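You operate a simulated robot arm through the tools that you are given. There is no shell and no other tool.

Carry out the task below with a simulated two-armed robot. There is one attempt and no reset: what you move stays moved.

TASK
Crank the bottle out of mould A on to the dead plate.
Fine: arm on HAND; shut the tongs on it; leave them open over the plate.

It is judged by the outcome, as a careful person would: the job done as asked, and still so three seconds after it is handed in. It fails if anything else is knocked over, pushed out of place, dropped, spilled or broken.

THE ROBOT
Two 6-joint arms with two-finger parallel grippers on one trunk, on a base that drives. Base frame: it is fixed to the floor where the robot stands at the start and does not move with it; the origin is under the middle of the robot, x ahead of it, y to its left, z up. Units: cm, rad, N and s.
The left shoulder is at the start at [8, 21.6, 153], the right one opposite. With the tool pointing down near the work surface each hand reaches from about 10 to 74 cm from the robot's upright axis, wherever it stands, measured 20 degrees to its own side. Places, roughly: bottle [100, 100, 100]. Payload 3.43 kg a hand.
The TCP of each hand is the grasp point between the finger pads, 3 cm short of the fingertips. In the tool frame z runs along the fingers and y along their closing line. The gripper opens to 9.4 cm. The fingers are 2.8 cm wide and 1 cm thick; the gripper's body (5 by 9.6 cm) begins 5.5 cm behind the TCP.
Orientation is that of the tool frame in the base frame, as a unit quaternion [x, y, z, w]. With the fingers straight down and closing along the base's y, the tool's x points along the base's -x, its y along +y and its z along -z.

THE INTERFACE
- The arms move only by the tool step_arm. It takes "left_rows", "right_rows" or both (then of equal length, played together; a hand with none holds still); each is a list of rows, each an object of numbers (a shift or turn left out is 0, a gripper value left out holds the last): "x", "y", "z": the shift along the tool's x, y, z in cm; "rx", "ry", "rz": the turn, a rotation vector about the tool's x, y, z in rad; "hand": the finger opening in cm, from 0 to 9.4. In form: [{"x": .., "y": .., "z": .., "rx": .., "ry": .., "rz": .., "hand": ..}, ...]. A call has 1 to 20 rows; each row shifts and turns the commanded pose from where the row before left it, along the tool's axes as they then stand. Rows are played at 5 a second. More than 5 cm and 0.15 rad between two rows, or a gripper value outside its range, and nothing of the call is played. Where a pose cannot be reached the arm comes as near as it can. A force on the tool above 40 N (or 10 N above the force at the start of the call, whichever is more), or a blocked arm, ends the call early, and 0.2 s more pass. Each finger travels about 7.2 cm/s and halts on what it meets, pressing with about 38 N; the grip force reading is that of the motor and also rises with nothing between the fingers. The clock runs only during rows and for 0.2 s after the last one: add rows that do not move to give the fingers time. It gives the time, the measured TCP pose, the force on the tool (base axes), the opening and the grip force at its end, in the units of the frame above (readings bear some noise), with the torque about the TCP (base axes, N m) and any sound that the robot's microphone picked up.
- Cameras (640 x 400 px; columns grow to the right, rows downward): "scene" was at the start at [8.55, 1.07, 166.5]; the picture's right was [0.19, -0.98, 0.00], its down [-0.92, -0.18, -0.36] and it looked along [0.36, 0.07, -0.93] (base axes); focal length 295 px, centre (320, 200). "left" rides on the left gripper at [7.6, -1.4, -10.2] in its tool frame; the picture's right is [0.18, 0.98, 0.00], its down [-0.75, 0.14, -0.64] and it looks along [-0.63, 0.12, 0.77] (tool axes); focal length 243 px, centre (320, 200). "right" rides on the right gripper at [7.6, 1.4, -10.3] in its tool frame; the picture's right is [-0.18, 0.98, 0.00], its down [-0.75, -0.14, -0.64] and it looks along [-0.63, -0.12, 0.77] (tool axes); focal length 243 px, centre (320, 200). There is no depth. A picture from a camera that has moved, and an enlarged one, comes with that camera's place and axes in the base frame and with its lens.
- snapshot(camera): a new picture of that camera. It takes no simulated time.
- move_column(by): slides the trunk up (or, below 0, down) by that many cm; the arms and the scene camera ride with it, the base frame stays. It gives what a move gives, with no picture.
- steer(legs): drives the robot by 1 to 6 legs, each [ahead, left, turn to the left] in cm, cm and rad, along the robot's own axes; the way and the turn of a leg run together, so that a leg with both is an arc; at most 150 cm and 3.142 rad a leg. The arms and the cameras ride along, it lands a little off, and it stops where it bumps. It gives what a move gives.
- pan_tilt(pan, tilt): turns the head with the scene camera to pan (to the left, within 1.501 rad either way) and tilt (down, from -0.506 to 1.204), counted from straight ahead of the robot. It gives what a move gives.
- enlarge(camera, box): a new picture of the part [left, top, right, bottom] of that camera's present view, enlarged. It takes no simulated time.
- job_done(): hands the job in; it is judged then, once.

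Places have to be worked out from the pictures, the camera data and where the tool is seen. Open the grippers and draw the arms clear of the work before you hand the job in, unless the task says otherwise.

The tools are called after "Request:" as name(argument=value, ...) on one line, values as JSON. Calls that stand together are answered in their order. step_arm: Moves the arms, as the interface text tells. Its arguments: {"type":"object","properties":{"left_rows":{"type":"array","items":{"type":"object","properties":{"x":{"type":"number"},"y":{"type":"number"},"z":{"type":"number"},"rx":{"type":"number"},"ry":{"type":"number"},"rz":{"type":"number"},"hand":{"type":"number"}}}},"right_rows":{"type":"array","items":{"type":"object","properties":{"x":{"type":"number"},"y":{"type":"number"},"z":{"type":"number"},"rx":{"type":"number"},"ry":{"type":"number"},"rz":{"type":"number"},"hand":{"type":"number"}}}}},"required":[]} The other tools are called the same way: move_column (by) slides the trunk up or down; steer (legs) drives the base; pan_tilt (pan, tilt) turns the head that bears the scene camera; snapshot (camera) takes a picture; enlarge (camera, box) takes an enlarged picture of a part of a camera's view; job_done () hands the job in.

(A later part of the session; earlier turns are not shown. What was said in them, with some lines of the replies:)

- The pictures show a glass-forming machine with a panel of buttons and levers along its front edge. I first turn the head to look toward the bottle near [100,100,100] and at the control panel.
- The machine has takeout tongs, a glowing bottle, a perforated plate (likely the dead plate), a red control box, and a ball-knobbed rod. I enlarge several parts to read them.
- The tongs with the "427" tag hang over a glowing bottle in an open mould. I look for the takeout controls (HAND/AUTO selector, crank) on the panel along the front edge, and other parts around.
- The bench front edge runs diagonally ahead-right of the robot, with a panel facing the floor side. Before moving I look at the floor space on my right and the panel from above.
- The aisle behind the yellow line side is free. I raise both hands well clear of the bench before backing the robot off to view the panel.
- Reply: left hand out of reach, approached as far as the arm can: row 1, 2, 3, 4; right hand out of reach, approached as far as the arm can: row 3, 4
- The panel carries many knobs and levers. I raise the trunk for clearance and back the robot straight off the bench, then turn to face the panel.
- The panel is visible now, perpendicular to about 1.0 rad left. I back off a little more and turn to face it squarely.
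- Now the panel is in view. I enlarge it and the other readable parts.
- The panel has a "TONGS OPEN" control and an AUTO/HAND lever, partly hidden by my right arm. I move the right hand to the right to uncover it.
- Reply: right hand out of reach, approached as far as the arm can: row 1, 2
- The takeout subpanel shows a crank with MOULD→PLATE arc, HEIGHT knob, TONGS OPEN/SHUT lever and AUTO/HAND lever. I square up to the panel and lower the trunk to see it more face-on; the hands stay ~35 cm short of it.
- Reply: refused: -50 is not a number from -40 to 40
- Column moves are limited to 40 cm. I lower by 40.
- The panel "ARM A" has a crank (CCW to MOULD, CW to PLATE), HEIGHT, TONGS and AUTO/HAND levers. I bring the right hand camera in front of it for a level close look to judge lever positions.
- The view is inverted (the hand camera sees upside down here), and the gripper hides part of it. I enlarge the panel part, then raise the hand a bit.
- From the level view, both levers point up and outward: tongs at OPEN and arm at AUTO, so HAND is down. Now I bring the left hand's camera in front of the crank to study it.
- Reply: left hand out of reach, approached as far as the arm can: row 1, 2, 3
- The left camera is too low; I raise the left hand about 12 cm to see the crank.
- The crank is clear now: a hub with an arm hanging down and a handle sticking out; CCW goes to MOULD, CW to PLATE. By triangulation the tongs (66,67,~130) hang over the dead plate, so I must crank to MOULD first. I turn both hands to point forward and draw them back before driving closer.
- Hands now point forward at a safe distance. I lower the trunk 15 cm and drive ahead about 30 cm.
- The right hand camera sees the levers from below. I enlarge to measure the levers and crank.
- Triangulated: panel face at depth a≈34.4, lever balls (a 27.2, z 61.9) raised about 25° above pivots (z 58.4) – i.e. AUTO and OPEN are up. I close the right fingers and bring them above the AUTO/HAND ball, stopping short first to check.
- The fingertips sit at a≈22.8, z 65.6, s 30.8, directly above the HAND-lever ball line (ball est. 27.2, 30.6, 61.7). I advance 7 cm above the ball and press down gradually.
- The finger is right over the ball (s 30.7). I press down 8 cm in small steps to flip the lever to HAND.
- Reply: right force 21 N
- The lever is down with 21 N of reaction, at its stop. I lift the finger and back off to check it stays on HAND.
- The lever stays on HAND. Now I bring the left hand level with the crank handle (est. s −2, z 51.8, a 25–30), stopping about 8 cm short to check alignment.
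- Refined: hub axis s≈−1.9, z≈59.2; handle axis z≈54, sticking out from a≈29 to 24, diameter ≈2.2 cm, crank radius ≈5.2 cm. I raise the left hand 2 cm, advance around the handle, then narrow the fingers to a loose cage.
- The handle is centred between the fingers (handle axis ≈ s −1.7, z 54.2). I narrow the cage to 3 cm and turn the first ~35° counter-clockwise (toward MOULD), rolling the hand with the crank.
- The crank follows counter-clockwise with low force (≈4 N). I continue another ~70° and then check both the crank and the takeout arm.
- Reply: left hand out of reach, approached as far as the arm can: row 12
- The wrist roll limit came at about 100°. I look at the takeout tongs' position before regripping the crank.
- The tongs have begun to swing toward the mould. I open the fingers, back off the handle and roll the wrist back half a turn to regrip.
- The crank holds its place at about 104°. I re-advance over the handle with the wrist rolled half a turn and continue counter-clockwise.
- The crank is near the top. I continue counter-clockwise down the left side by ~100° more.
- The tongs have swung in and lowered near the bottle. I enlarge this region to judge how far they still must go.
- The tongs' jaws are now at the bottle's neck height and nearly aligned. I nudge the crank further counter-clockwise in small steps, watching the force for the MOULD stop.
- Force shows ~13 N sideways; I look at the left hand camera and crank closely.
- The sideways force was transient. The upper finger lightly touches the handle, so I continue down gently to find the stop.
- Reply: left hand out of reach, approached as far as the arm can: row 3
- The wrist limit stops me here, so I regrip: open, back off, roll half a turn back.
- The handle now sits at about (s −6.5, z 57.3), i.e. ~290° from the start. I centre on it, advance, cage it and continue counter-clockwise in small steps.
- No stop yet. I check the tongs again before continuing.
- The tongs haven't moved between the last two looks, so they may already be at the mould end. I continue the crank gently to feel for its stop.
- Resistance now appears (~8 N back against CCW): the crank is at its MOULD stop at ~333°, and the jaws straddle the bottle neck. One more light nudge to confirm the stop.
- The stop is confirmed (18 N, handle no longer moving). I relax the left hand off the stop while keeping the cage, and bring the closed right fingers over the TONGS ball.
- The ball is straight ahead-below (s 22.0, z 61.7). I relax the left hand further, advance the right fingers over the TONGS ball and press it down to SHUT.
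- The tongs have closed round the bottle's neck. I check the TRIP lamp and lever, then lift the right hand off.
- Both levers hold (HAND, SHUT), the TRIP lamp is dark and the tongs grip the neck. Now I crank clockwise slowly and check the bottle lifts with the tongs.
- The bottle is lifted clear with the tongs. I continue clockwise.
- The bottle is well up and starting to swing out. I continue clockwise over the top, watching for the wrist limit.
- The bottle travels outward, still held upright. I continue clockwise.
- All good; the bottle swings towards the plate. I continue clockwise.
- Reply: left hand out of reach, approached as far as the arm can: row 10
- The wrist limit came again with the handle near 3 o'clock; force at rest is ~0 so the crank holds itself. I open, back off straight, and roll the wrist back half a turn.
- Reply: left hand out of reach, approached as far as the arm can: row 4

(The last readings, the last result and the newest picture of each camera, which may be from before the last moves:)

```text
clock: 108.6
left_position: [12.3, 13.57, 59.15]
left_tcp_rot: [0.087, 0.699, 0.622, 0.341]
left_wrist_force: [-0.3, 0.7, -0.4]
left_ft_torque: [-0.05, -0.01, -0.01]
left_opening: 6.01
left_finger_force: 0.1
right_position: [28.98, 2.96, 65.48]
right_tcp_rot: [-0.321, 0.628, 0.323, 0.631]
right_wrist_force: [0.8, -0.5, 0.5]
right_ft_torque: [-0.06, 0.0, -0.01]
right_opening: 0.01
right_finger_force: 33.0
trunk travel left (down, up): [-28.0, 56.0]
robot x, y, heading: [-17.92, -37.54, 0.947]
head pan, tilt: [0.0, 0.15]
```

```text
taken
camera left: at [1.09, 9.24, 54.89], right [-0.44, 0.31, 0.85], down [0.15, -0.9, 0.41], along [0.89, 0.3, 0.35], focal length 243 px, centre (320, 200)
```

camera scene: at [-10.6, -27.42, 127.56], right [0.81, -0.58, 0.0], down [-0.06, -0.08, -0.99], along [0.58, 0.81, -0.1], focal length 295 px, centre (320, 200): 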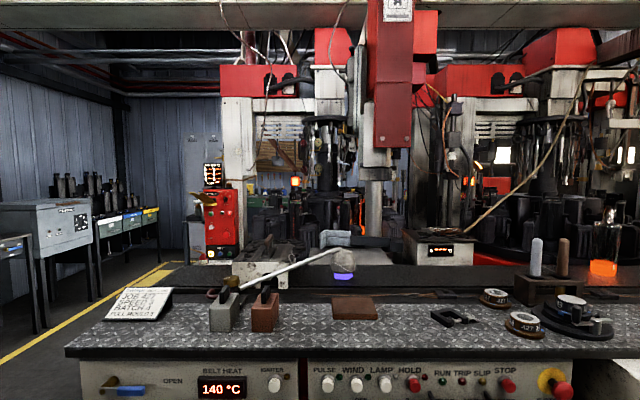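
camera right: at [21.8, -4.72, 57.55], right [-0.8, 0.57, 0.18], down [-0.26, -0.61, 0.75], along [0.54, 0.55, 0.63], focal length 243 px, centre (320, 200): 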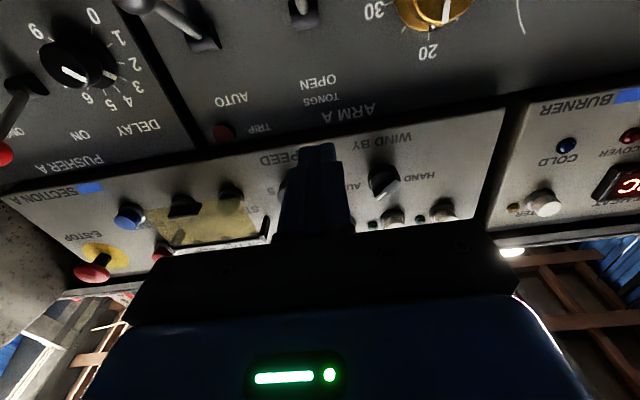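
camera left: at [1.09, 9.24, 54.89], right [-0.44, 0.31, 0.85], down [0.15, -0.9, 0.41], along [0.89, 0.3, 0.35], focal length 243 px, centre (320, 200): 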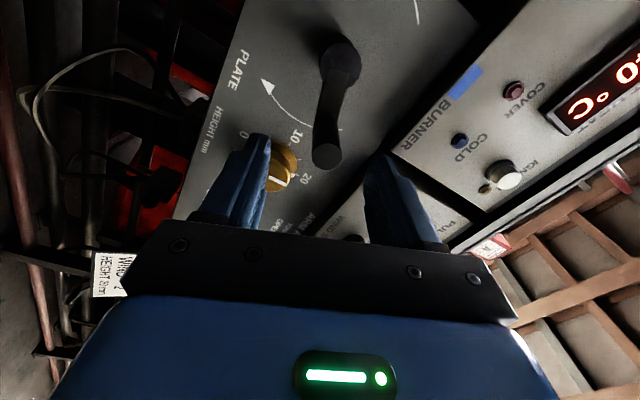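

The crank and bottle stayed put. The handle is at about (s 2.6, z 60.0); I centre on it, advance, re-cage and continue clockwise.

Request:
step_arm(left_rows=[{"x": -0.7, "y": 0.55, "z": 3.5}, {"z": 4}, {"hand": 3.0}, {}, {}])

Request:
snapshot(camera="left")

Request:
step_arm(left_rows=[{"y": -0.38, "x": 0.015, "rz": 0.08}, {"y": -0.38, "x": 0.015, "rz": 0.08}, {"y": -0.38, "x": 0.015, "rz": 0.08}, {"y": -0.38, "x": 0.015, "rz": 0.08}, {"y": -0.38, "x": 0.015, "rz": 0.08}, {"y": -0.38, "x": 0.015, "rz": 0.08}, {}])

Request:
enlarge(camera="scene", box=[280, 110, 400, 250])

Request:
snapshot(camera="left")

```text
clock: 109.8
left_position: [17.03, 19.45, 60.03]
left_tcp_rot: [0.087, 0.699, 0.622, 0.341]
left_wrist_force: [0.5, 0.4, 0.2]
left_ft_torque: [0.0, 0.02, 0.02]
left_opening: 2.99
left_finger_force: 0.0
right_position: [28.95, 2.78, 65.45]
right_tcp_rot: [-0.322, 0.628, 0.323, 0.63]
right_wrist_force: [-0.1, -0.2, -0.5]
right_ft_torque: [-0.01, 0.0, 0.01]
right_opening: 0.01
right_finger_force: 32.6
trunk travel left (down, up): [-28.0, 56.0]
robot x, y, heading: [-18.05, -37.22, 0.949]
head pan, tilt: [0.0, 0.15]
```

```text
taken
camera left: at [5.79, 15.09, 55.67], right [-0.44, 0.31, 0.85], down [0.15, -0.9, 0.4], along [0.89, 0.3, 0.35], focal length 243 px, centre (320, 200)
```

left: 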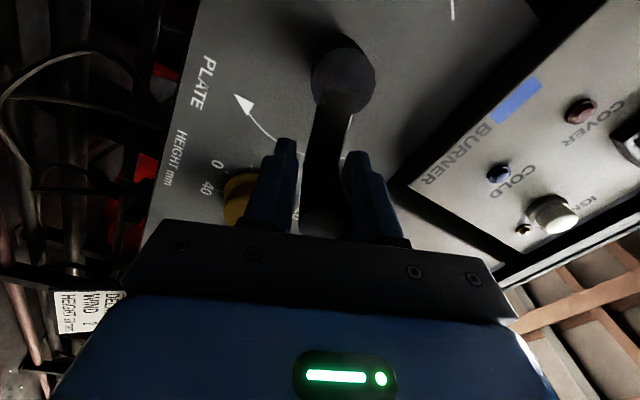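

```text
clock: 111.4
left_position: [17.32, 19.24, 57.78]
left_tcp_rot: [0.251, 0.658, 0.686, 0.182]
left_wrist_force: [-0.4, 0.7, 1.9]
left_ft_torque: [-0.02, 0.02, 0.03]
left_opening: 3.1
left_finger_force: 1.1
right_position: [28.99, 2.77, 65.43]
right_tcp_rot: [-0.322, 0.628, 0.324, 0.63]
right_wrist_force: [0.3, -0.6, -0.6]
right_ft_torque: [-0.03, 0.01, 0.0]
right_opening: 0.0
right_finger_force: 33.3
trunk travel left (down, up): [-28.0, 56.0]
robot x, y, heading: [-17.35, -37.14, 0.947]
head pan, tilt: [0.0, 0.15]
```

```text
2.86 times, centred on (340, 180) of scene
camera zoom: at [-10.64, -27.39, 127.11], right [0.81, -0.58, 0.0], down [-0.09, -0.12, -0.99], along [0.58, 0.8, -0.15], focal length 844 px, centre (263, 257)
```

zoom: 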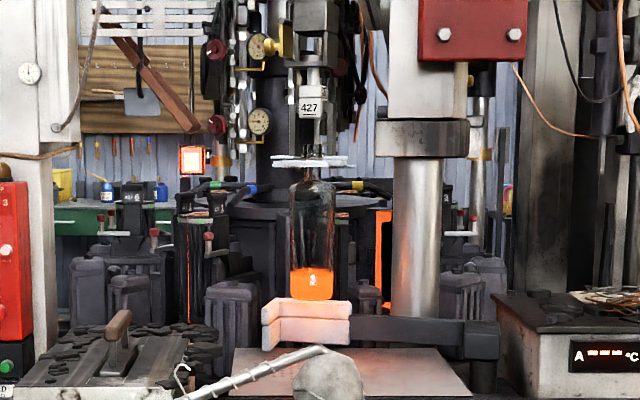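

```text
taken
camera left: at [5.12, 15.54, 56.99], right [-0.07, 0.04, 1.0], down [0.24, -0.97, 0.06], along [0.97, 0.25, 0.06], focal length 243 px, centre (320, 200)
```

left: 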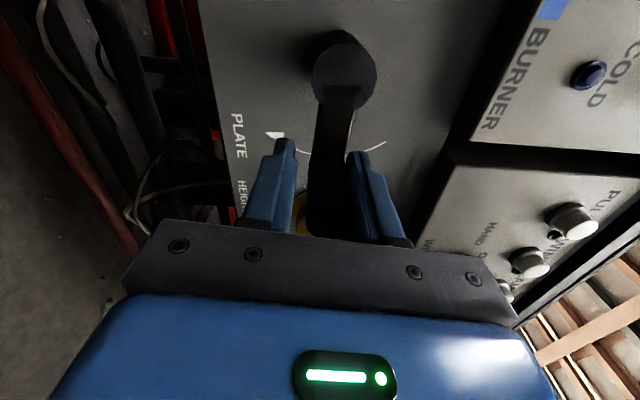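

The bottle is over the plate (bottom ≈ z 102, plate z ≈ 91.4) and now lowering. I continue clockwise in small moves, watching closely.

Request:
step_arm(left_rows=[{"y": -0.29, "x": 0.009, "rz": 0.06}, {"y": -0.29, "x": 0.009, "rz": 0.06}, {"y": -0.29, "x": 0.009, "rz": 0.06}, {"y": -0.29, "x": 0.009, "rz": 0.06}, {"y": -0.29, "x": 0.009, "rz": 0.06}, {"y": -0.29, "x": 0.009, "rz": 0.06}, {}])

Request:
enlarge(camera="scene", box=[280, 110, 400, 250])

Request:
snapshot(camera="left")

```text
clock: 113.0
left_position: [16.97, 19.39, 56.11]
left_tcp_rot: [0.365, 0.603, 0.707, 0.057]
left_wrist_force: [0.1, -1.9, 2.7]
left_ft_torque: [-0.05, 0.01, 0.0]
left_opening: 3.1
left_finger_force: 0.6
right_position: [29.11, 2.72, 65.38]
right_tcp_rot: [-0.323, 0.629, 0.323, 0.629]
right_wrist_force: [1.1, 0.5, 0.1]
right_ft_torque: [0.01, -0.03, -0.02]
right_opening: 0.0
right_finger_force: 33.5
trunk travel left (down, up): [-28.0, 56.0]
robot x, y, heading: [-17.72, -37.57, 0.95]
head pan, tilt: [0.0, 0.15]
```

```text
2.86 times, centred on (340, 180) of scene
camera zoom: at [-10.64, -27.41, 127.11], right [0.81, -0.58, 0.0], down [-0.09, -0.12, -0.99], along [0.58, 0.8, -0.15], focal length 844 px, centre (263, 257)
```

zoom: 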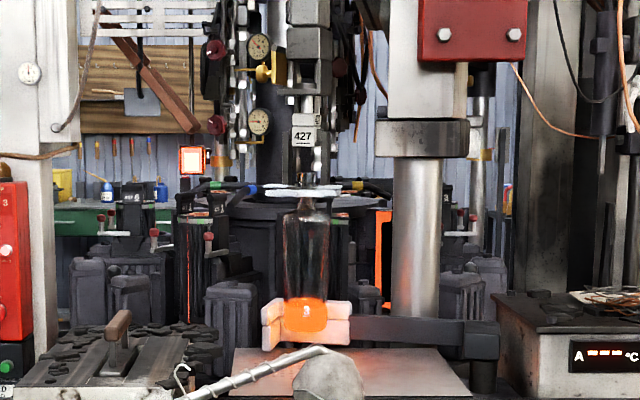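

```text
taken
camera left: at [4.96, 15.7, 58.1], right [0.22, -0.17, 0.96], down [0.22, -0.95, -0.22], along [0.95, 0.26, -0.17], focal length 243 px, centre (320, 200)
```

left: 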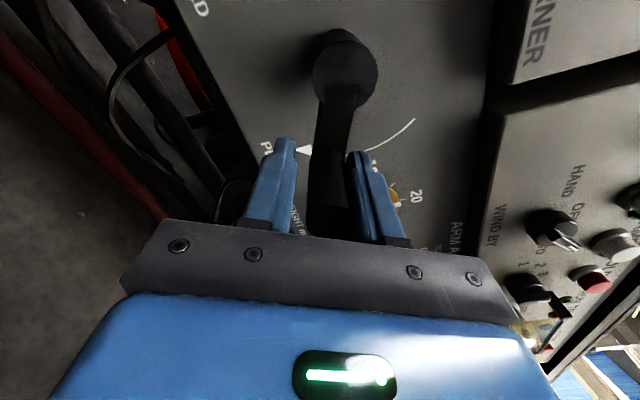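

The bottle hangs in front of the pusher pad, about 4–5 cm above the plate. I continue clockwise by smaller amounts.

Request:
step_arm(left_rows=[{"y": -0.24, "x": 0.006, "rz": 0.05}, {"y": -0.24, "x": 0.006, "rz": 0.05}, {"y": -0.24, "x": 0.006, "rz": 0.05}, {"y": -0.24, "x": 0.006, "rz": 0.05}, {}])

Request:
enlarge(camera="scene", box=[290, 140, 390, 240])

```text
clock: 114.2
left_position: [16.49, 19.75, 55.37]
left_tcp_rot: [0.423, 0.563, 0.71, -0.012]
left_wrist_force: [0.5, 1.0, 3.3]
left_ft_torque: [-0.07, 0.02, 0.07]
left_opening: 3.09
left_finger_force: 0.8
right_position: [28.99, 2.78, 65.36]
right_tcp_rot: [-0.322, 0.627, 0.325, 0.63]
right_wrist_force: [0.4, 0.0, 0.5]
right_ft_torque: [-0.01, -0.02, -0.03]
right_opening: 0.0
right_finger_force: 33.4
trunk travel left (down, up): [-28.0, 56.0]
robot x, y, heading: [-17.69, -37.27, 0.944]
head pan, tilt: [0.0, 0.15]
```

```text
4.00 times, centred on (340, 190) of scene
camera zoom: at [-10.63, -27.39, 127.11], right [0.81, -0.58, 0.0], down [-0.09, -0.12, -0.99], along [0.58, 0.8, -0.15], focal length 1181 px, centre (240, 240)
```

zoom: 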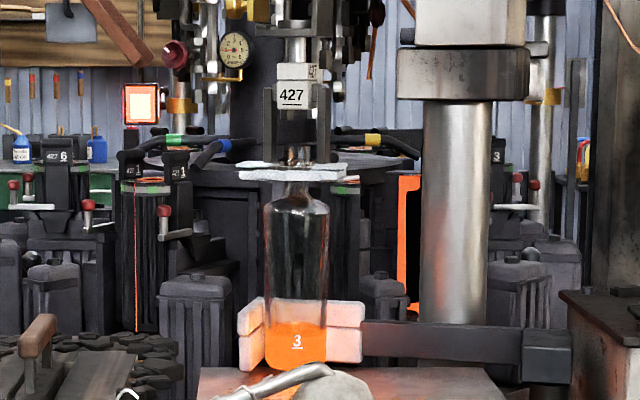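

Bottle bottom is about 3 cm above the plate. Continuing gently.

Request:
step_arm(left_rows=[{"y": -0.24, "x": 0.006, "rz": 0.05}, {"y": -0.24, "x": 0.006, "rz": 0.05}, {"y": -0.24, "x": 0.006, "rz": 0.05}, {"y": -0.24, "x": 0.006, "rz": 0.05}, {}])

Request:
enlarge(camera="scene", box=[290, 140, 390, 240])

Request:
snapshot(camera="left")

```text
clock: 115.4
left_position: [16.09, 20.22, 54.68]
left_tcp_rot: [0.478, 0.519, 0.704, -0.085]
left_wrist_force: [-0.1, -3.0, 2.0]
left_ft_torque: [-0.01, -0.02, -0.02]
left_opening: 3.13
left_finger_force: 1.1
right_position: [29.02, 2.79, 65.49]
right_tcp_rot: [-0.32, 0.628, 0.324, 0.631]
right_wrist_force: [0.6, 0.2, 0.2]
right_ft_torque: [0.02, -0.03, 0.03]
right_opening: 0.03
right_finger_force: 32.6
trunk travel left (down, up): [-28.0, 56.0]
robot x, y, heading: [-17.49, -37.06, 0.942]
head pan, tilt: [0.0, 0.15]
```

```text
4.00 times, centred on (340, 190) of scene
camera zoom: at [-10.64, -27.42, 127.11], right [0.81, -0.58, 0.0], down [-0.09, -0.12, -0.99], along [0.58, 0.8, -0.15], focal length 1181 px, centre (240, 240)
```

zoom: 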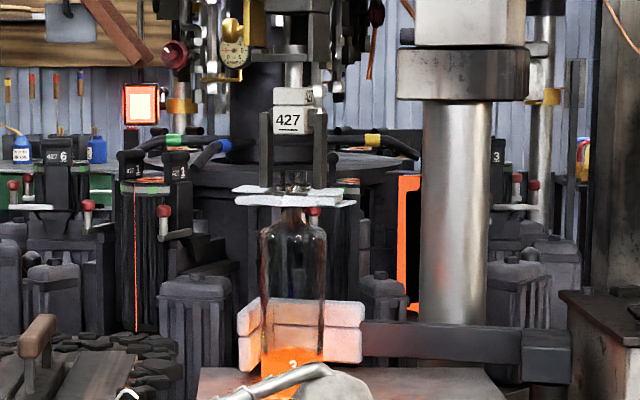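

```text
taken
camera left: at [5.12, 15.54, 59.34], right [0.51, -0.37, 0.78], down [0.11, -0.87, -0.49], along [0.85, 0.33, -0.4], focal length 243 px, centre (320, 200)
```

left: 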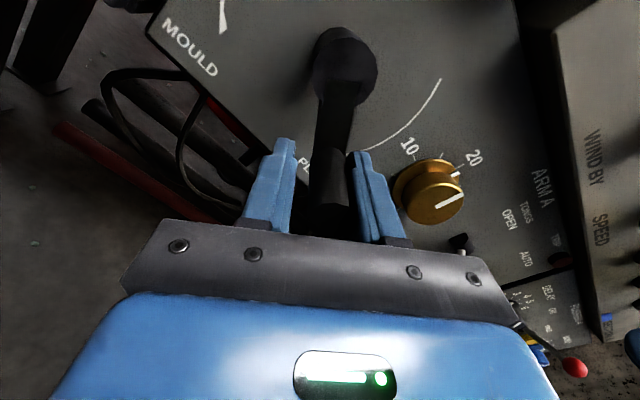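

The bottle is almost at the plate (bottom ≈ z 92). I zoom in on its base before the last bit.

Request:
enlarge(camera="scene", box=[335, 215, 395, 255])

Request:
step_arm(left_rows=[{"y": -0.24, "x": 0.006, "rz": 0.05}, {"y": -0.24, "x": 0.006, "rz": 0.05}, {}])

Request:
enlarge(camera="scene", box=[290, 140, 390, 240])

```text
10.00 times, centred on (365, 235) of scene
camera zoom: at [-10.64, -27.42, 127.11], right [0.81, -0.58, 0.0], down [-0.09, -0.12, -0.99], along [0.58, 0.8, -0.15], focal length 2952 px, centre (-130, -150)
```

zoom: 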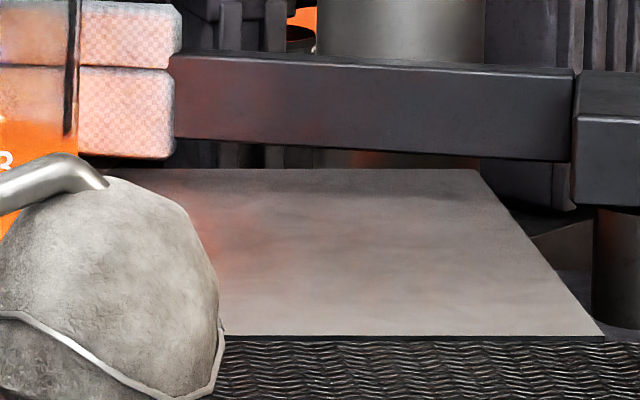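

```text
clock: 116.2
left_position: [15.63, 20.45, 54.35]
left_tcp_rot: [0.502, 0.495, 0.699, -0.119]
left_wrist_force: [0.8, -2.7, 0.9]
left_ft_torque: [0.07, -0.03, 0.0]
left_opening: 3.14
left_finger_force: 1.0
right_position: [29.13, 2.8, 65.38]
right_tcp_rot: [-0.321, 0.628, 0.323, 0.631]
right_wrist_force: [-0.6, 0.7, 0.2]
right_ft_torque: [0.0, -0.02, 0.02]
right_opening: 0.0
right_finger_force: 32.7
trunk travel left (down, up): [-28.0, 56.0]
robot x, y, heading: [-18.02, -37.36, 0.949]
head pan, tilt: [0.0, 0.15]
```

```text
4.00 times, centred on (340, 190) of scene
camera zoom: at [-10.63, -27.41, 127.11], right [0.81, -0.58, 0.0], down [-0.09, -0.12, -0.99], along [0.58, 0.8, -0.15], focal length 1181 px, centre (240, 240)
```

zoom: 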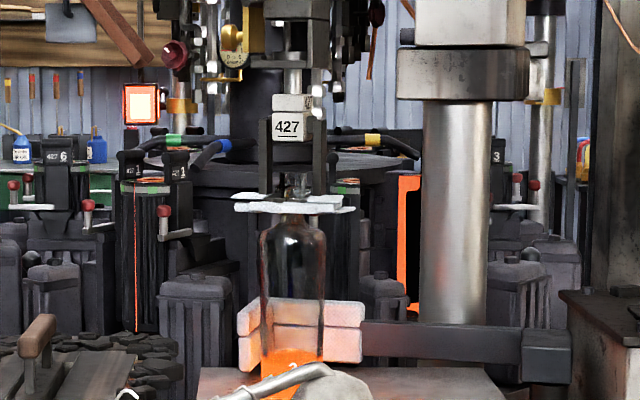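

Request:
step_arm(left_rows=[{"y": -0.24, "x": 0.006, "rz": 0.05}, {"y": -0.24, "x": 0.006, "rz": 0.05}, {}])

Request:
enlarge(camera="scene", box=[290, 140, 390, 240])

Request:
snapshot(camera="left")

```text
clock: 117.0
left_position: [15.43, 20.73, 54.2]
left_tcp_rot: [0.526, 0.468, 0.693, -0.155]
left_wrist_force: [1.3, -0.9, 1.8]
left_ft_torque: [-0.02, -0.03, -0.04]
left_opening: 3.14
left_finger_force: 1.3
right_position: [29.2, 2.86, 65.45]
right_tcp_rot: [-0.322, 0.629, 0.323, 0.63]
right_wrist_force: [0.3, 1.4, 0.4]
right_ft_torque: [0.03, -0.03, -0.01]
right_opening: 0.02
right_finger_force: 32.8
trunk travel left (down, up): [-28.0, 56.0]
robot x, y, heading: [-17.85, -37.44, 0.948]
head pan, tilt: [0.0, 0.15]
```

```text
4.00 times, centred on (340, 190) of scene
camera zoom: at [-10.64, -27.41, 127.11], right [0.81, -0.58, 0.0], down [-0.09, -0.12, -0.99], along [0.58, 0.8, -0.15], focal length 1181 px, centre (240, 240)
```

zoom: 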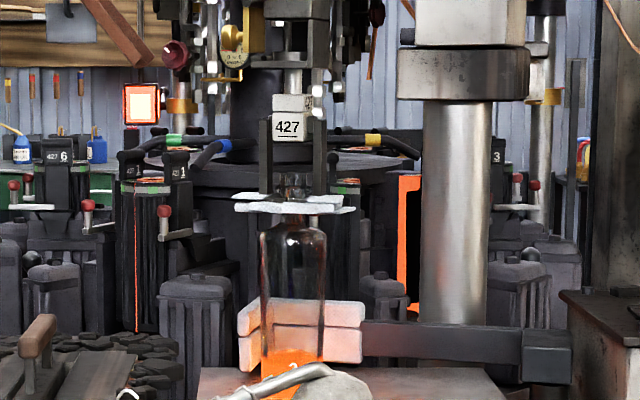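

```text
taken
camera left: at [5.34, 15.39, 59.93], right [0.62, -0.45, 0.64], down [0.02, -0.8, -0.59], along [0.78, 0.39, -0.49], focal length 243 px, centre (320, 200)
```

left: 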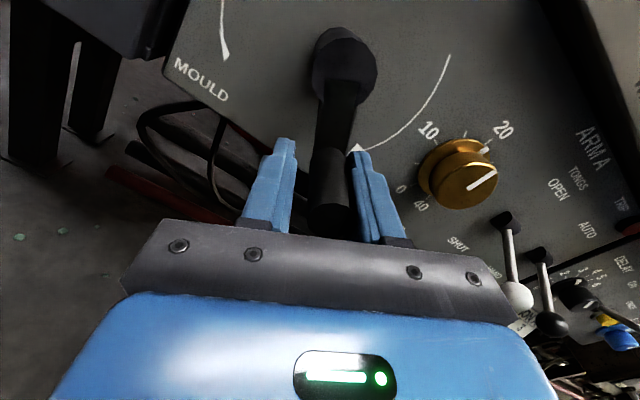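

The tongs stopped descending and have slid ~1 cm down the neck, meaning the bottle stands on the plate. I turn a little further to confirm the PLATE end.

Request:
step_arm(left_rows=[{"y": -0.24, "x": 0.006, "rz": 0.05}, {"y": -0.24, "x": 0.006, "rz": 0.05}, {"y": -0.24, "x": 0.006, "rz": 0.05}, {}])

Request:
enlarge(camera="scene", box=[320, 160, 370, 210])

Request:
enlarge(camera="scene", box=[290, 140, 390, 240])

```text
clock: 118.0
left_position: [14.8, 21.04, 53.9]
left_tcp_rot: [0.56, 0.428, 0.679, -0.206]
left_wrist_force: [1.6, -0.9, 1.7]
left_ft_torque: [0.03, -0.02, -0.02]
left_opening: 3.14
left_finger_force: 1.1
right_position: [29.08, 2.83, 65.38]
right_tcp_rot: [-0.321, 0.629, 0.322, 0.631]
right_wrist_force: [0.2, 0.4, 0.7]
right_ft_torque: [-0.03, -0.02, 0.02]
right_opening: 0.0
right_finger_force: 33.1
trunk travel left (down, up): [-28.0, 56.0]
robot x, y, heading: [-17.66, -37.0, 0.947]
head pan, tilt: [0.0, 0.15]
```

```text
8.00 times, centred on (345, 185) of scene
camera zoom: at [-10.63, -27.41, 127.11], right [0.81, -0.58, 0.0], down [-0.09, -0.12, -0.99], along [0.58, 0.8, -0.15], focal length 2362 px, centre (120, 320)
```

zoom: 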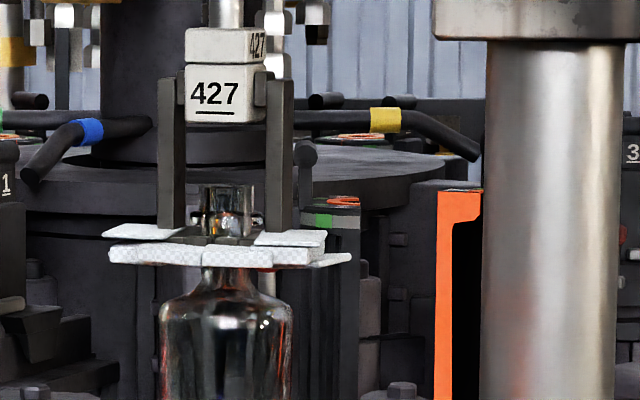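

```text
4.00 times, centred on (340, 190) of scene
camera zoom: at [-10.63, -27.41, 127.11], right [0.81, -0.58, 0.0], down [-0.09, -0.12, -0.99], along [0.58, 0.8, -0.15], focal length 1181 px, centre (240, 240)
```

zoom: 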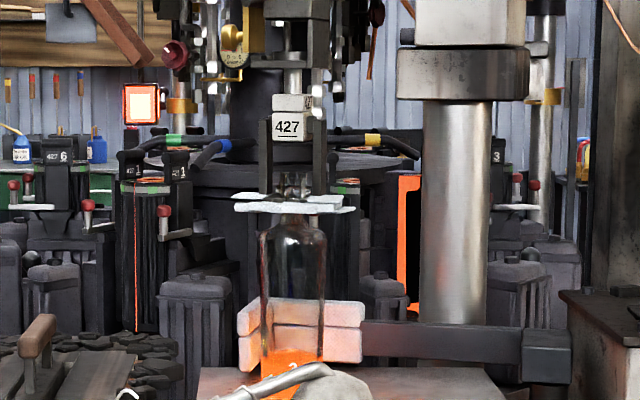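

The tongs no longer move: PLATE end reached, with the bottle's base at plate level (≈ z 92 vs plate 91.4). Now I lower the right hand beneath the TONGS ball.

Request:
step_arm(right_rows=[{"x": 3.5}, {"x": 3.5}, {"x": 3.5}, {"x": 3.5}, {}])

Request:
snapshot(camera="right")

Request:
pan_tilt(pan=0.0, tilt=0.7)

Request:
enlarge(camera="scene", box=[230, 180, 430, 300])

```text
clock: 119.2
left_position: [14.9, 20.94, 53.7]
left_tcp_rot: [0.56, 0.428, 0.678, -0.206]
left_wrist_force: [0.4, -0.7, 0.2]
left_ft_torque: [0.0, 0.02, -0.05]
left_opening: 3.08
left_finger_force: 0.8
right_position: [28.94, 2.87, 51.38]
right_tcp_rot: [-0.322, 0.629, 0.323, 0.629]
right_wrist_force: [-0.1, -0.3, 0.8]
right_ft_torque: [0.01, -0.02, 0.0]
right_opening: 0.0
right_finger_force: 33.1
trunk travel left (down, up): [-28.0, 56.0]
robot x, y, heading: [-18.03, -37.2, 0.945]
head pan, tilt: [0.0, 0.15]
```

```text
taken
camera right: at [21.69, -4.72, 43.52], right [-0.8, 0.57, 0.19], down [-0.26, -0.61, 0.75], along [0.54, 0.55, 0.63], focal length 243 px, centre (320, 200)
```

right: 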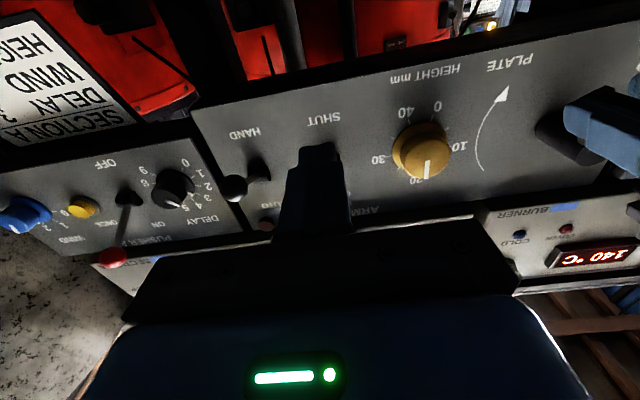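

```text
clock: 120.2
left_position: [14.86, 21.17, 53.8]
left_tcp_rot: [0.561, 0.428, 0.679, -0.206]
left_wrist_force: [0.8, -0.7, -0.7]
left_ft_torque: [0.0, -0.01, -0.05]
left_opening: 3.07
left_finger_force: 0.7
right_position: [28.92, 2.86, 51.31]
right_tcp_rot: [-0.321, 0.628, 0.323, 0.63]
right_wrist_force: [1.2, 1.6, 0.1]
right_ft_torque: [0.01, 0.0, -0.01]
right_opening: 0.0
right_finger_force: 33.0
trunk travel left (down, up): [-28.0, 56.0]
robot x, y, heading: [-17.75, -37.49, 0.951]
head pan, tilt: [0.0, 0.7]
```

```text
3.20 times, centred on (330, 240) of scene
camera zoom: at [-11.07, -28.0, 122.1], right [0.81, -0.58, 0.0], down [-0.38, -0.52, -0.77], along [0.45, 0.62, -0.64], focal length 945 px, centre (288, 72)
```

zoom: 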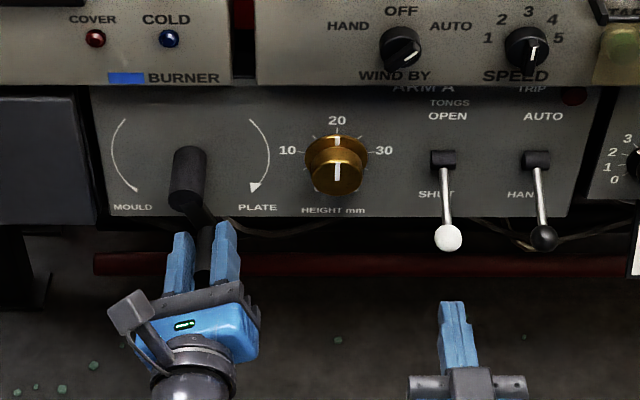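

The TONGS ball sits at (a 27.2, s 22.1, z 55.3); my finger top is ~1.3 cm below it. I advance under it and push it up to OPEN.

Request:
pan_tilt(pan=0.0, tilt=0.15)

Request:
step_arm(right_rows=[{"z": 4}, {"z": 3.8}, {}, {"x": -0.7}, {"x": -0.7}, {"x": -0.7}, {"x": -0.7}, {"x": -0.7}, {"x": -0.7}, {"x": -0.7}, {"x": -0.7}, {"x": -0.7}, {"x": -0.7}, {"x": -0.6}, {}])

Request:
enlarge(camera="scene", box=[290, 140, 390, 240])

Request:
snapshot(camera="right")

```text
clock: 121.2
left_position: [14.84, 21.07, 53.89]
left_tcp_rot: [0.56, 0.429, 0.679, -0.205]
left_wrist_force: [0.7, -0.5, -0.4]
left_ft_torque: [0.02, 0.03, -0.02]
left_opening: 3.05
left_finger_force: 0.4
right_position: [29.02, 2.84, 51.41]
right_tcp_rot: [-0.322, 0.629, 0.323, 0.63]
right_wrist_force: [0.4, -0.1, 1.1]
right_ft_torque: [0.02, -0.02, 0.0]
right_opening: 0.0
right_finger_force: 32.8
trunk travel left (down, up): [-28.0, 56.0]
robot x, y, heading: [-18.13, -37.25, 0.948]
head pan, tilt: [0.0, 0.15]
```

```text
clock: 124.3
left_position: [14.96, 21.03, 53.65]
left_tcp_rot: [0.561, 0.427, 0.678, -0.205]
left_wrist_force: [1.6, -0.2, 1.4]
left_ft_torque: [-0.07, -0.04, -0.02]
left_opening: 3.05
left_finger_force: 0.7
right_position: [33.75, 8.98, 58.43]
right_tcp_rot: [-0.324, 0.632, 0.321, 0.626]
right_wrist_force: [-9.8, -6.2, -29.6]
right_ft_torque: [-0.65, 0.33, 0.11]
right_opening: 0.01
right_finger_force: 32.5
trunk travel left (down, up): [-28.0, 56.0]
robot x, y, heading: [-17.64, -37.71, 0.946]
head pan, tilt: [0.0, 0.15]
```

```text
4.00 times, centred on (340, 190) of scene
camera zoom: at [-10.42, -27.16, 127.04], right [0.81, -0.58, 0.0], down [-0.09, -0.12, -0.99], along [0.58, 0.8, -0.15], focal length 1181 px, centre (240, 240)
```

zoom: 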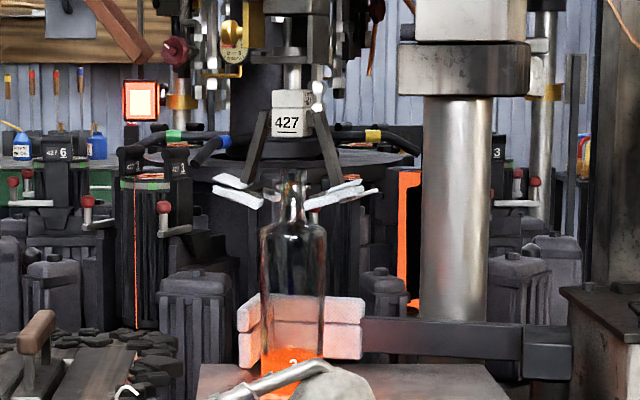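

```text
taken
camera right: at [26.31, 1.39, 50.66], right [-0.8, 0.58, 0.18], down [-0.26, -0.6, 0.76], along [0.55, 0.56, 0.62], focal length 243 px, centre (320, 200)
```

right: 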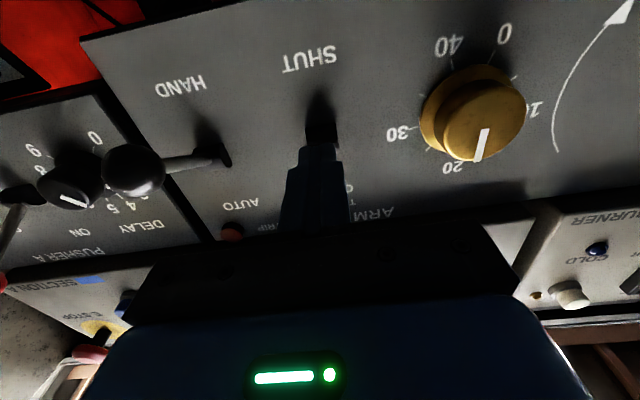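

The tongs have opened and the bottle stands upright on the plate. I lower the right finger off the lever and withdraw.

Request:
step_arm(right_rows=[{"x": 1.5}, {"x": 2.5}, {"x": 2}, {"z": -4}, {"z": -4}, {}])

Request:
enlarge(camera="scene", box=[290, 140, 390, 240])

Request:
snapshot(camera="right")

```text
clock: 125.8
left_position: [14.82, 21.0, 53.88]
left_tcp_rot: [0.56, 0.428, 0.679, -0.205]
left_wrist_force: [0.5, 1.0, 0.2]
left_ft_torque: [0.04, -0.01, -0.01]
left_opening: 2.97
left_finger_force: 0.1
right_position: [29.01, 2.61, 53.03]
right_tcp_rot: [-0.321, 0.628, 0.323, 0.631]
right_wrist_force: [0.1, 0.4, 0.8]
right_ft_torque: [-0.02, -0.03, -0.02]
right_opening: 0.0
right_finger_force: 32.6
trunk travel left (down, up): [-28.0, 56.0]
robot x, y, heading: [-17.68, -37.38, 0.949]
head pan, tilt: [0.0, 0.15]
```

```text
4.00 times, centred on (340, 190) of scene
camera zoom: at [-10.62, -27.34, 127.11], right [0.81, -0.58, 0.0], down [-0.09, -0.12, -0.99], along [0.58, 0.8, -0.15], focal length 1181 px, centre (240, 240)
```

zoom: 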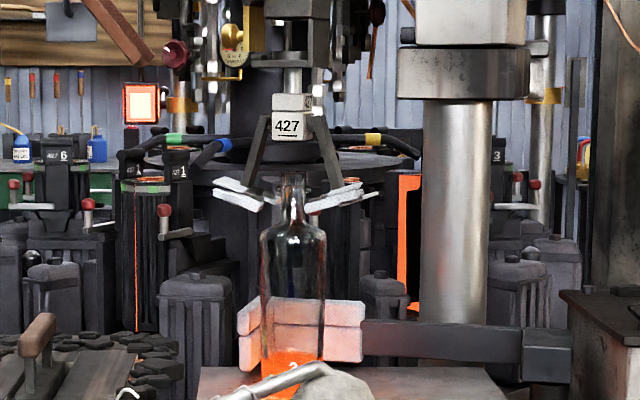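

```text
taken
camera right: at [21.71, -4.88, 45.2], right [-0.8, 0.57, 0.18], down [-0.26, -0.61, 0.75], along [0.54, 0.55, 0.63], focal length 243 px, centre (320, 200)
```

right: 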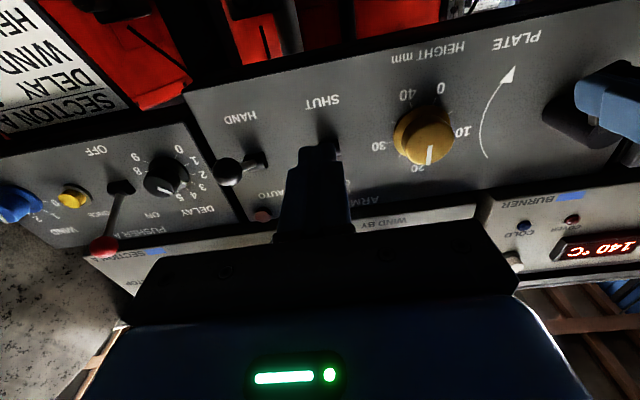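

Tongs are open over the plate with the bottle standing free between them. Now I open the left hand off the crank handle and draw both hands back.

Request:
step_arm(left_rows=[{"hand": 4.5}, {"hand": 6.5}, {}, {"z": -3}, {"z": -4}, {"z": -4}, {"z": -4}, {}], right_rows=[{}, {}, {}, {"z": -3}, {"z": -4}, {"z": -4}, {}, {}])

Request:
enlarge(camera="scene", box=[290, 140, 390, 240])

Request:
pan_tilt(pan=0.0, tilt=0.7)

Request:
snapshot(camera="scene")

Request:
enlarge(camera="scene", box=[230, 180, 430, 300])

```text
clock: 127.5
left_position: [6.07, 8.91, 53.69]
left_tcp_rot: [0.56, 0.428, 0.679, -0.206]
left_wrist_force: [-1.0, 0.4, 0.4]
left_ft_torque: [-0.01, 0.01, 0.01]
left_opening: 6.5
left_finger_force: 0.1
right_position: [22.49, -6.43, 52.93]
right_tcp_rot: [-0.321, 0.629, 0.323, 0.631]
right_wrist_force: [0.0, 0.4, 0.1]
right_ft_torque: [0.03, -0.02, -0.01]
right_opening: 0.0
right_finger_force: 33.1
trunk travel left (down, up): [-28.0, 56.0]
robot x, y, heading: [-17.47, -37.4, 0.943]
head pan, tilt: [0.0, 0.15]
```

```text
4.00 times, centred on (340, 190) of scene
camera zoom: at [-10.61, -27.37, 127.11], right [0.81, -0.58, 0.0], down [-0.09, -0.12, -0.99], along [0.58, 0.8, -0.15], focal length 1181 px, centre (240, 240)
```

zoom: 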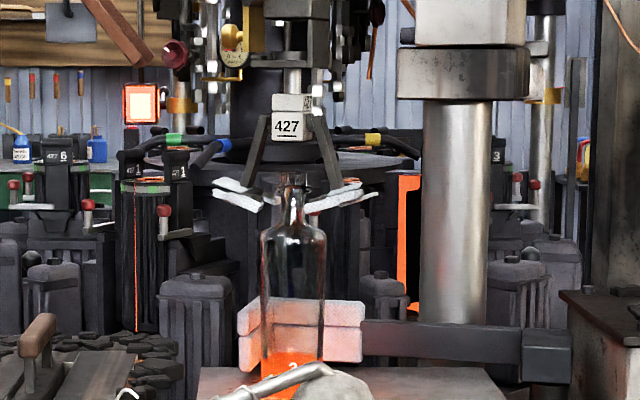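

```text
clock: 128.5
left_position: [6.04, 9.09, 53.72]
left_tcp_rot: [0.56, 0.429, 0.679, -0.205]
left_wrist_force: [-1.3, -0.8, -0.7]
left_ft_torque: [0.0, -0.02, 0.0]
left_opening: 6.5
left_finger_force: 0.0
right_position: [22.38, -6.19, 53.01]
right_tcp_rot: [-0.321, 0.629, 0.323, 0.63]
right_wrist_force: [0.3, -0.2, -1.0]
right_ft_torque: [0.01, 0.0, 0.01]
right_opening: 0.01
right_finger_force: 32.7
trunk travel left (down, up): [-28.0, 56.0]
robot x, y, heading: [-17.83, -37.34, 0.94]
head pan, tilt: [0.0, 0.7]
```

```text
taken
camera scene: at [-11.09, -28.01, 122.11], right [0.81, -0.58, 0.0], down [-0.38, -0.52, -0.77], along [0.45, 0.62, -0.64], focal length 295 px, centre (320, 200)
```

scene: 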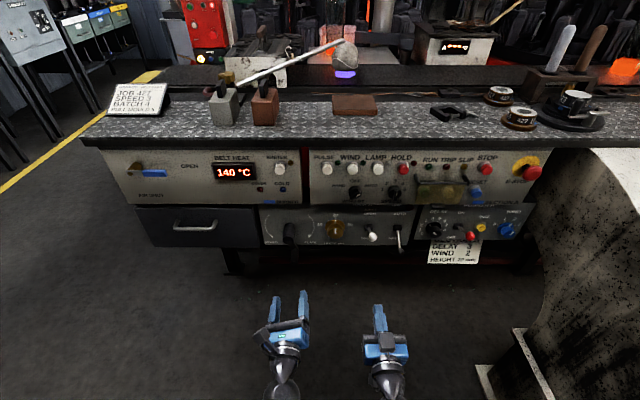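

```text
3.20 times, centred on (330, 240) of scene
camera zoom: at [-11.09, -28.01, 122.11], right [0.81, -0.58, 0.0], down [-0.38, -0.52, -0.77], along [0.45, 0.62, -0.64], focal length 945 px, centre (288, 72)
```

zoom: 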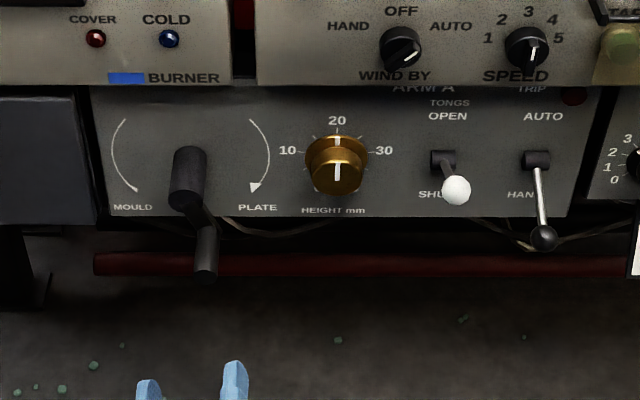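

Levers read OPEN and HAND, the crank is free. I open both grippers, drive back a bit, and raise the trunk for a clear look at the bottle's base on the plate.

Request:
step_arm(left_rows=[{"hand": 9.4}, {}, {}], right_rows=[{"hand": 9.4}, {}, {}])

Request:
steer(legs=[[-25, 0, 0]])

Request:
move_column(by=40)

Request:
pan_tilt(pan=0.0, tilt=0.45)

Request:
snapshot(camera="scene")

Request:
enlarge(camera="scene", box=[280, 80, 400, 200])

```text
clock: 129.3
left_position: [6.05, 8.99, 53.69]
left_tcp_rot: [0.56, 0.428, 0.679, -0.206]
left_wrist_force: [0.8, -1.1, -0.3]
left_ft_torque: [0.01, 0.0, 0.0]
left_opening: 9.4
left_finger_force: 0.0
right_position: [22.48, -6.33, 53.09]
right_tcp_rot: [-0.322, 0.628, 0.324, 0.63]
right_wrist_force: [-0.6, 0.2, 0.8]
right_ft_torque: [-0.01, -0.03, 0.0]
right_opening: 9.4
right_finger_force: 0.1
trunk travel left (down, up): [-28.0, 56.0]
robot x, y, heading: [-17.66, -37.43, 0.946]
head pan, tilt: [0.0, 0.7]
```

```text
clock: 131.2
left_position: [-8.68, -11.56, 53.89]
left_tcp_rot: [0.56, 0.428, 0.679, -0.206]
left_wrist_force: [-0.9, 1.1, 0.5]
left_ft_torque: [-0.03, 0.02, 0.01]
left_opening: 9.39
left_finger_force: 0.1
right_position: [7.79, -26.8, 52.95]
right_tcp_rot: [-0.321, 0.628, 0.323, 0.63]
right_wrist_force: [-0.6, 1.1, -0.1]
right_ft_torque: [-0.03, -0.01, 0.01]
right_opening: 9.41
right_finger_force: 0.0
trunk travel left (down, up): [-28.0, 56.0]
robot x, y, heading: [-32.71, -58.04, 0.945]
head pan, tilt: [0.0, 0.7]
```

```text
clock: 135.0
left_position: [-8.62, -11.43, 93.69]
left_tcp_rot: [0.56, 0.428, 0.679, -0.205]
left_wrist_force: [-0.3, 0.8, -0.2]
left_ft_torque: [0.0, 0.0, -0.01]
left_opening: 9.37
left_finger_force: 0.1
right_position: [7.77, -26.66, 93.05]
right_tcp_rot: [-0.322, 0.629, 0.323, 0.63]
right_wrist_force: [-0.1, -0.4, -0.4]
right_ft_torque: [0.0, 0.01, -0.01]
right_opening: 9.39
right_finger_force: 0.1
trunk travel left (down, up): [-68.0, 16.0]
robot x, y, heading: [-32.36, -57.76, 0.95]
head pan, tilt: [0.0, 0.7]
```

```text
clock: 135.8
left_position: [-8.56, -11.47, 93.63]
left_tcp_rot: [0.56, 0.429, 0.679, -0.205]
left_wrist_force: [-0.1, 0.1, 0.3]
left_ft_torque: [0.02, -0.02, -0.02]
left_opening: 9.41
left_finger_force: 0.1
right_position: [7.8, -26.74, 93.02]
right_tcp_rot: [-0.321, 0.628, 0.323, 0.631]
right_wrist_force: [-0.1, 0.0, 0.1]
right_ft_torque: [0.03, -0.03, 0.02]
right_opening: 9.42
right_finger_force: 0.0
trunk travel left (down, up): [-68.0, 16.0]
robot x, y, heading: [-32.53, -57.84, 0.942]
head pan, tilt: [0.0, 0.45]
```

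```text
taken
camera scene: at [-25.38, -47.84, 164.31], right [0.81, -0.59, 0.0], down [-0.26, -0.35, -0.9], along [0.53, 0.73, -0.44], focal length 295 px, centre (320, 200)
```

scene: 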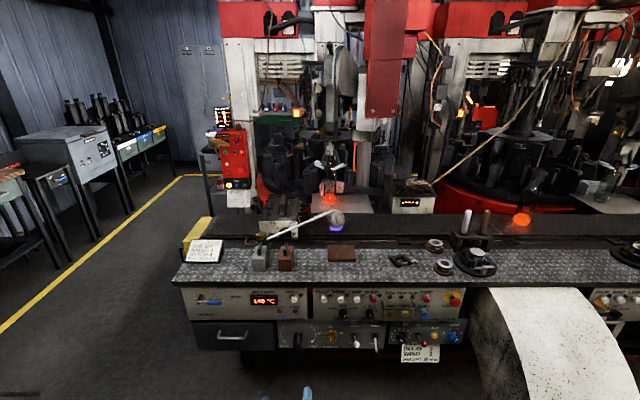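

```text
3.33 times, centred on (340, 140) of scene
camera zoom: at [-25.38, -47.84, 164.31], right [0.81, -0.59, 0.0], down [-0.26, -0.35, -0.9], along [0.53, 0.73, -0.44], focal length 984 px, centre (253, 400)
```

zoom: 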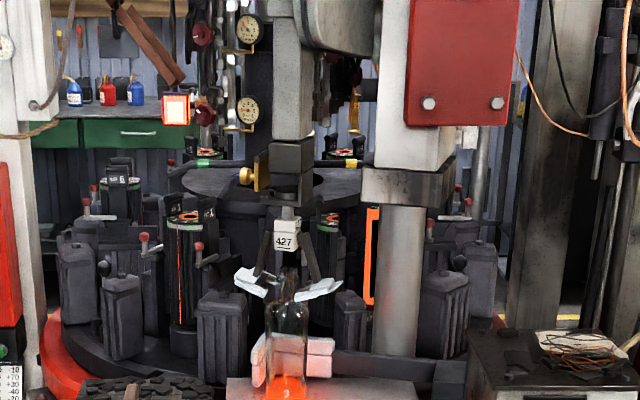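

Request:
enlarge(camera="scene", box=[295, 150, 375, 225])

```text
5.33 times, centred on (335, 188) of scene
camera zoom: at [-25.38, -47.84, 164.31], right [0.81, -0.59, 0.0], down [-0.26, -0.35, -0.9], along [0.53, 0.73, -0.44], focal length 1574 px, centre (240, 267)
```

zoom: 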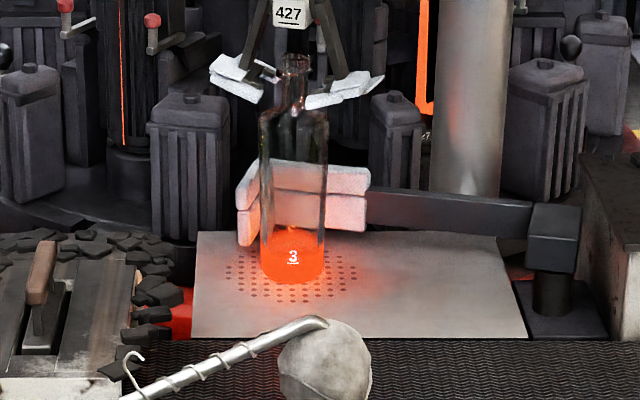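

The bottle stands upright on the perforated dead plate with the tongs open above it. The arm lever is on HAND, and both grippers are open and clear of the bench, so I hand the job in.

Request:
job_done()

```text
The job is handed in.
```

The bottle from mould A is standing upright on the dead plate, roughly centred on the perforated area. The tongs are open over it and the arm is on HAND.

- **Start:** the arm was on AUTO with the tongs open above the plate. I put it on HAND and cranked to the MOULD stop.
- **Transfer:** I shut the tongs on the bottle's neck and cranked back to PLATE. When I opened them, the bottle settled only a few millimetres.
- **Controls touched:** only the AUTO/HAND lever, the TONGS lever and the crank. HEIGHT was already on 20 mm, matching the card.
- **Pusher A:** its lever looked to be ON. You didn't mention it, so I left it alone, and it hadn't moved by my last look.
- **Finish:** the TRIP lamp was not lit at my last look, and nothing else appeared disturbed. I backed the robot off about 25 cm and left both grippers open and clear of the bench.
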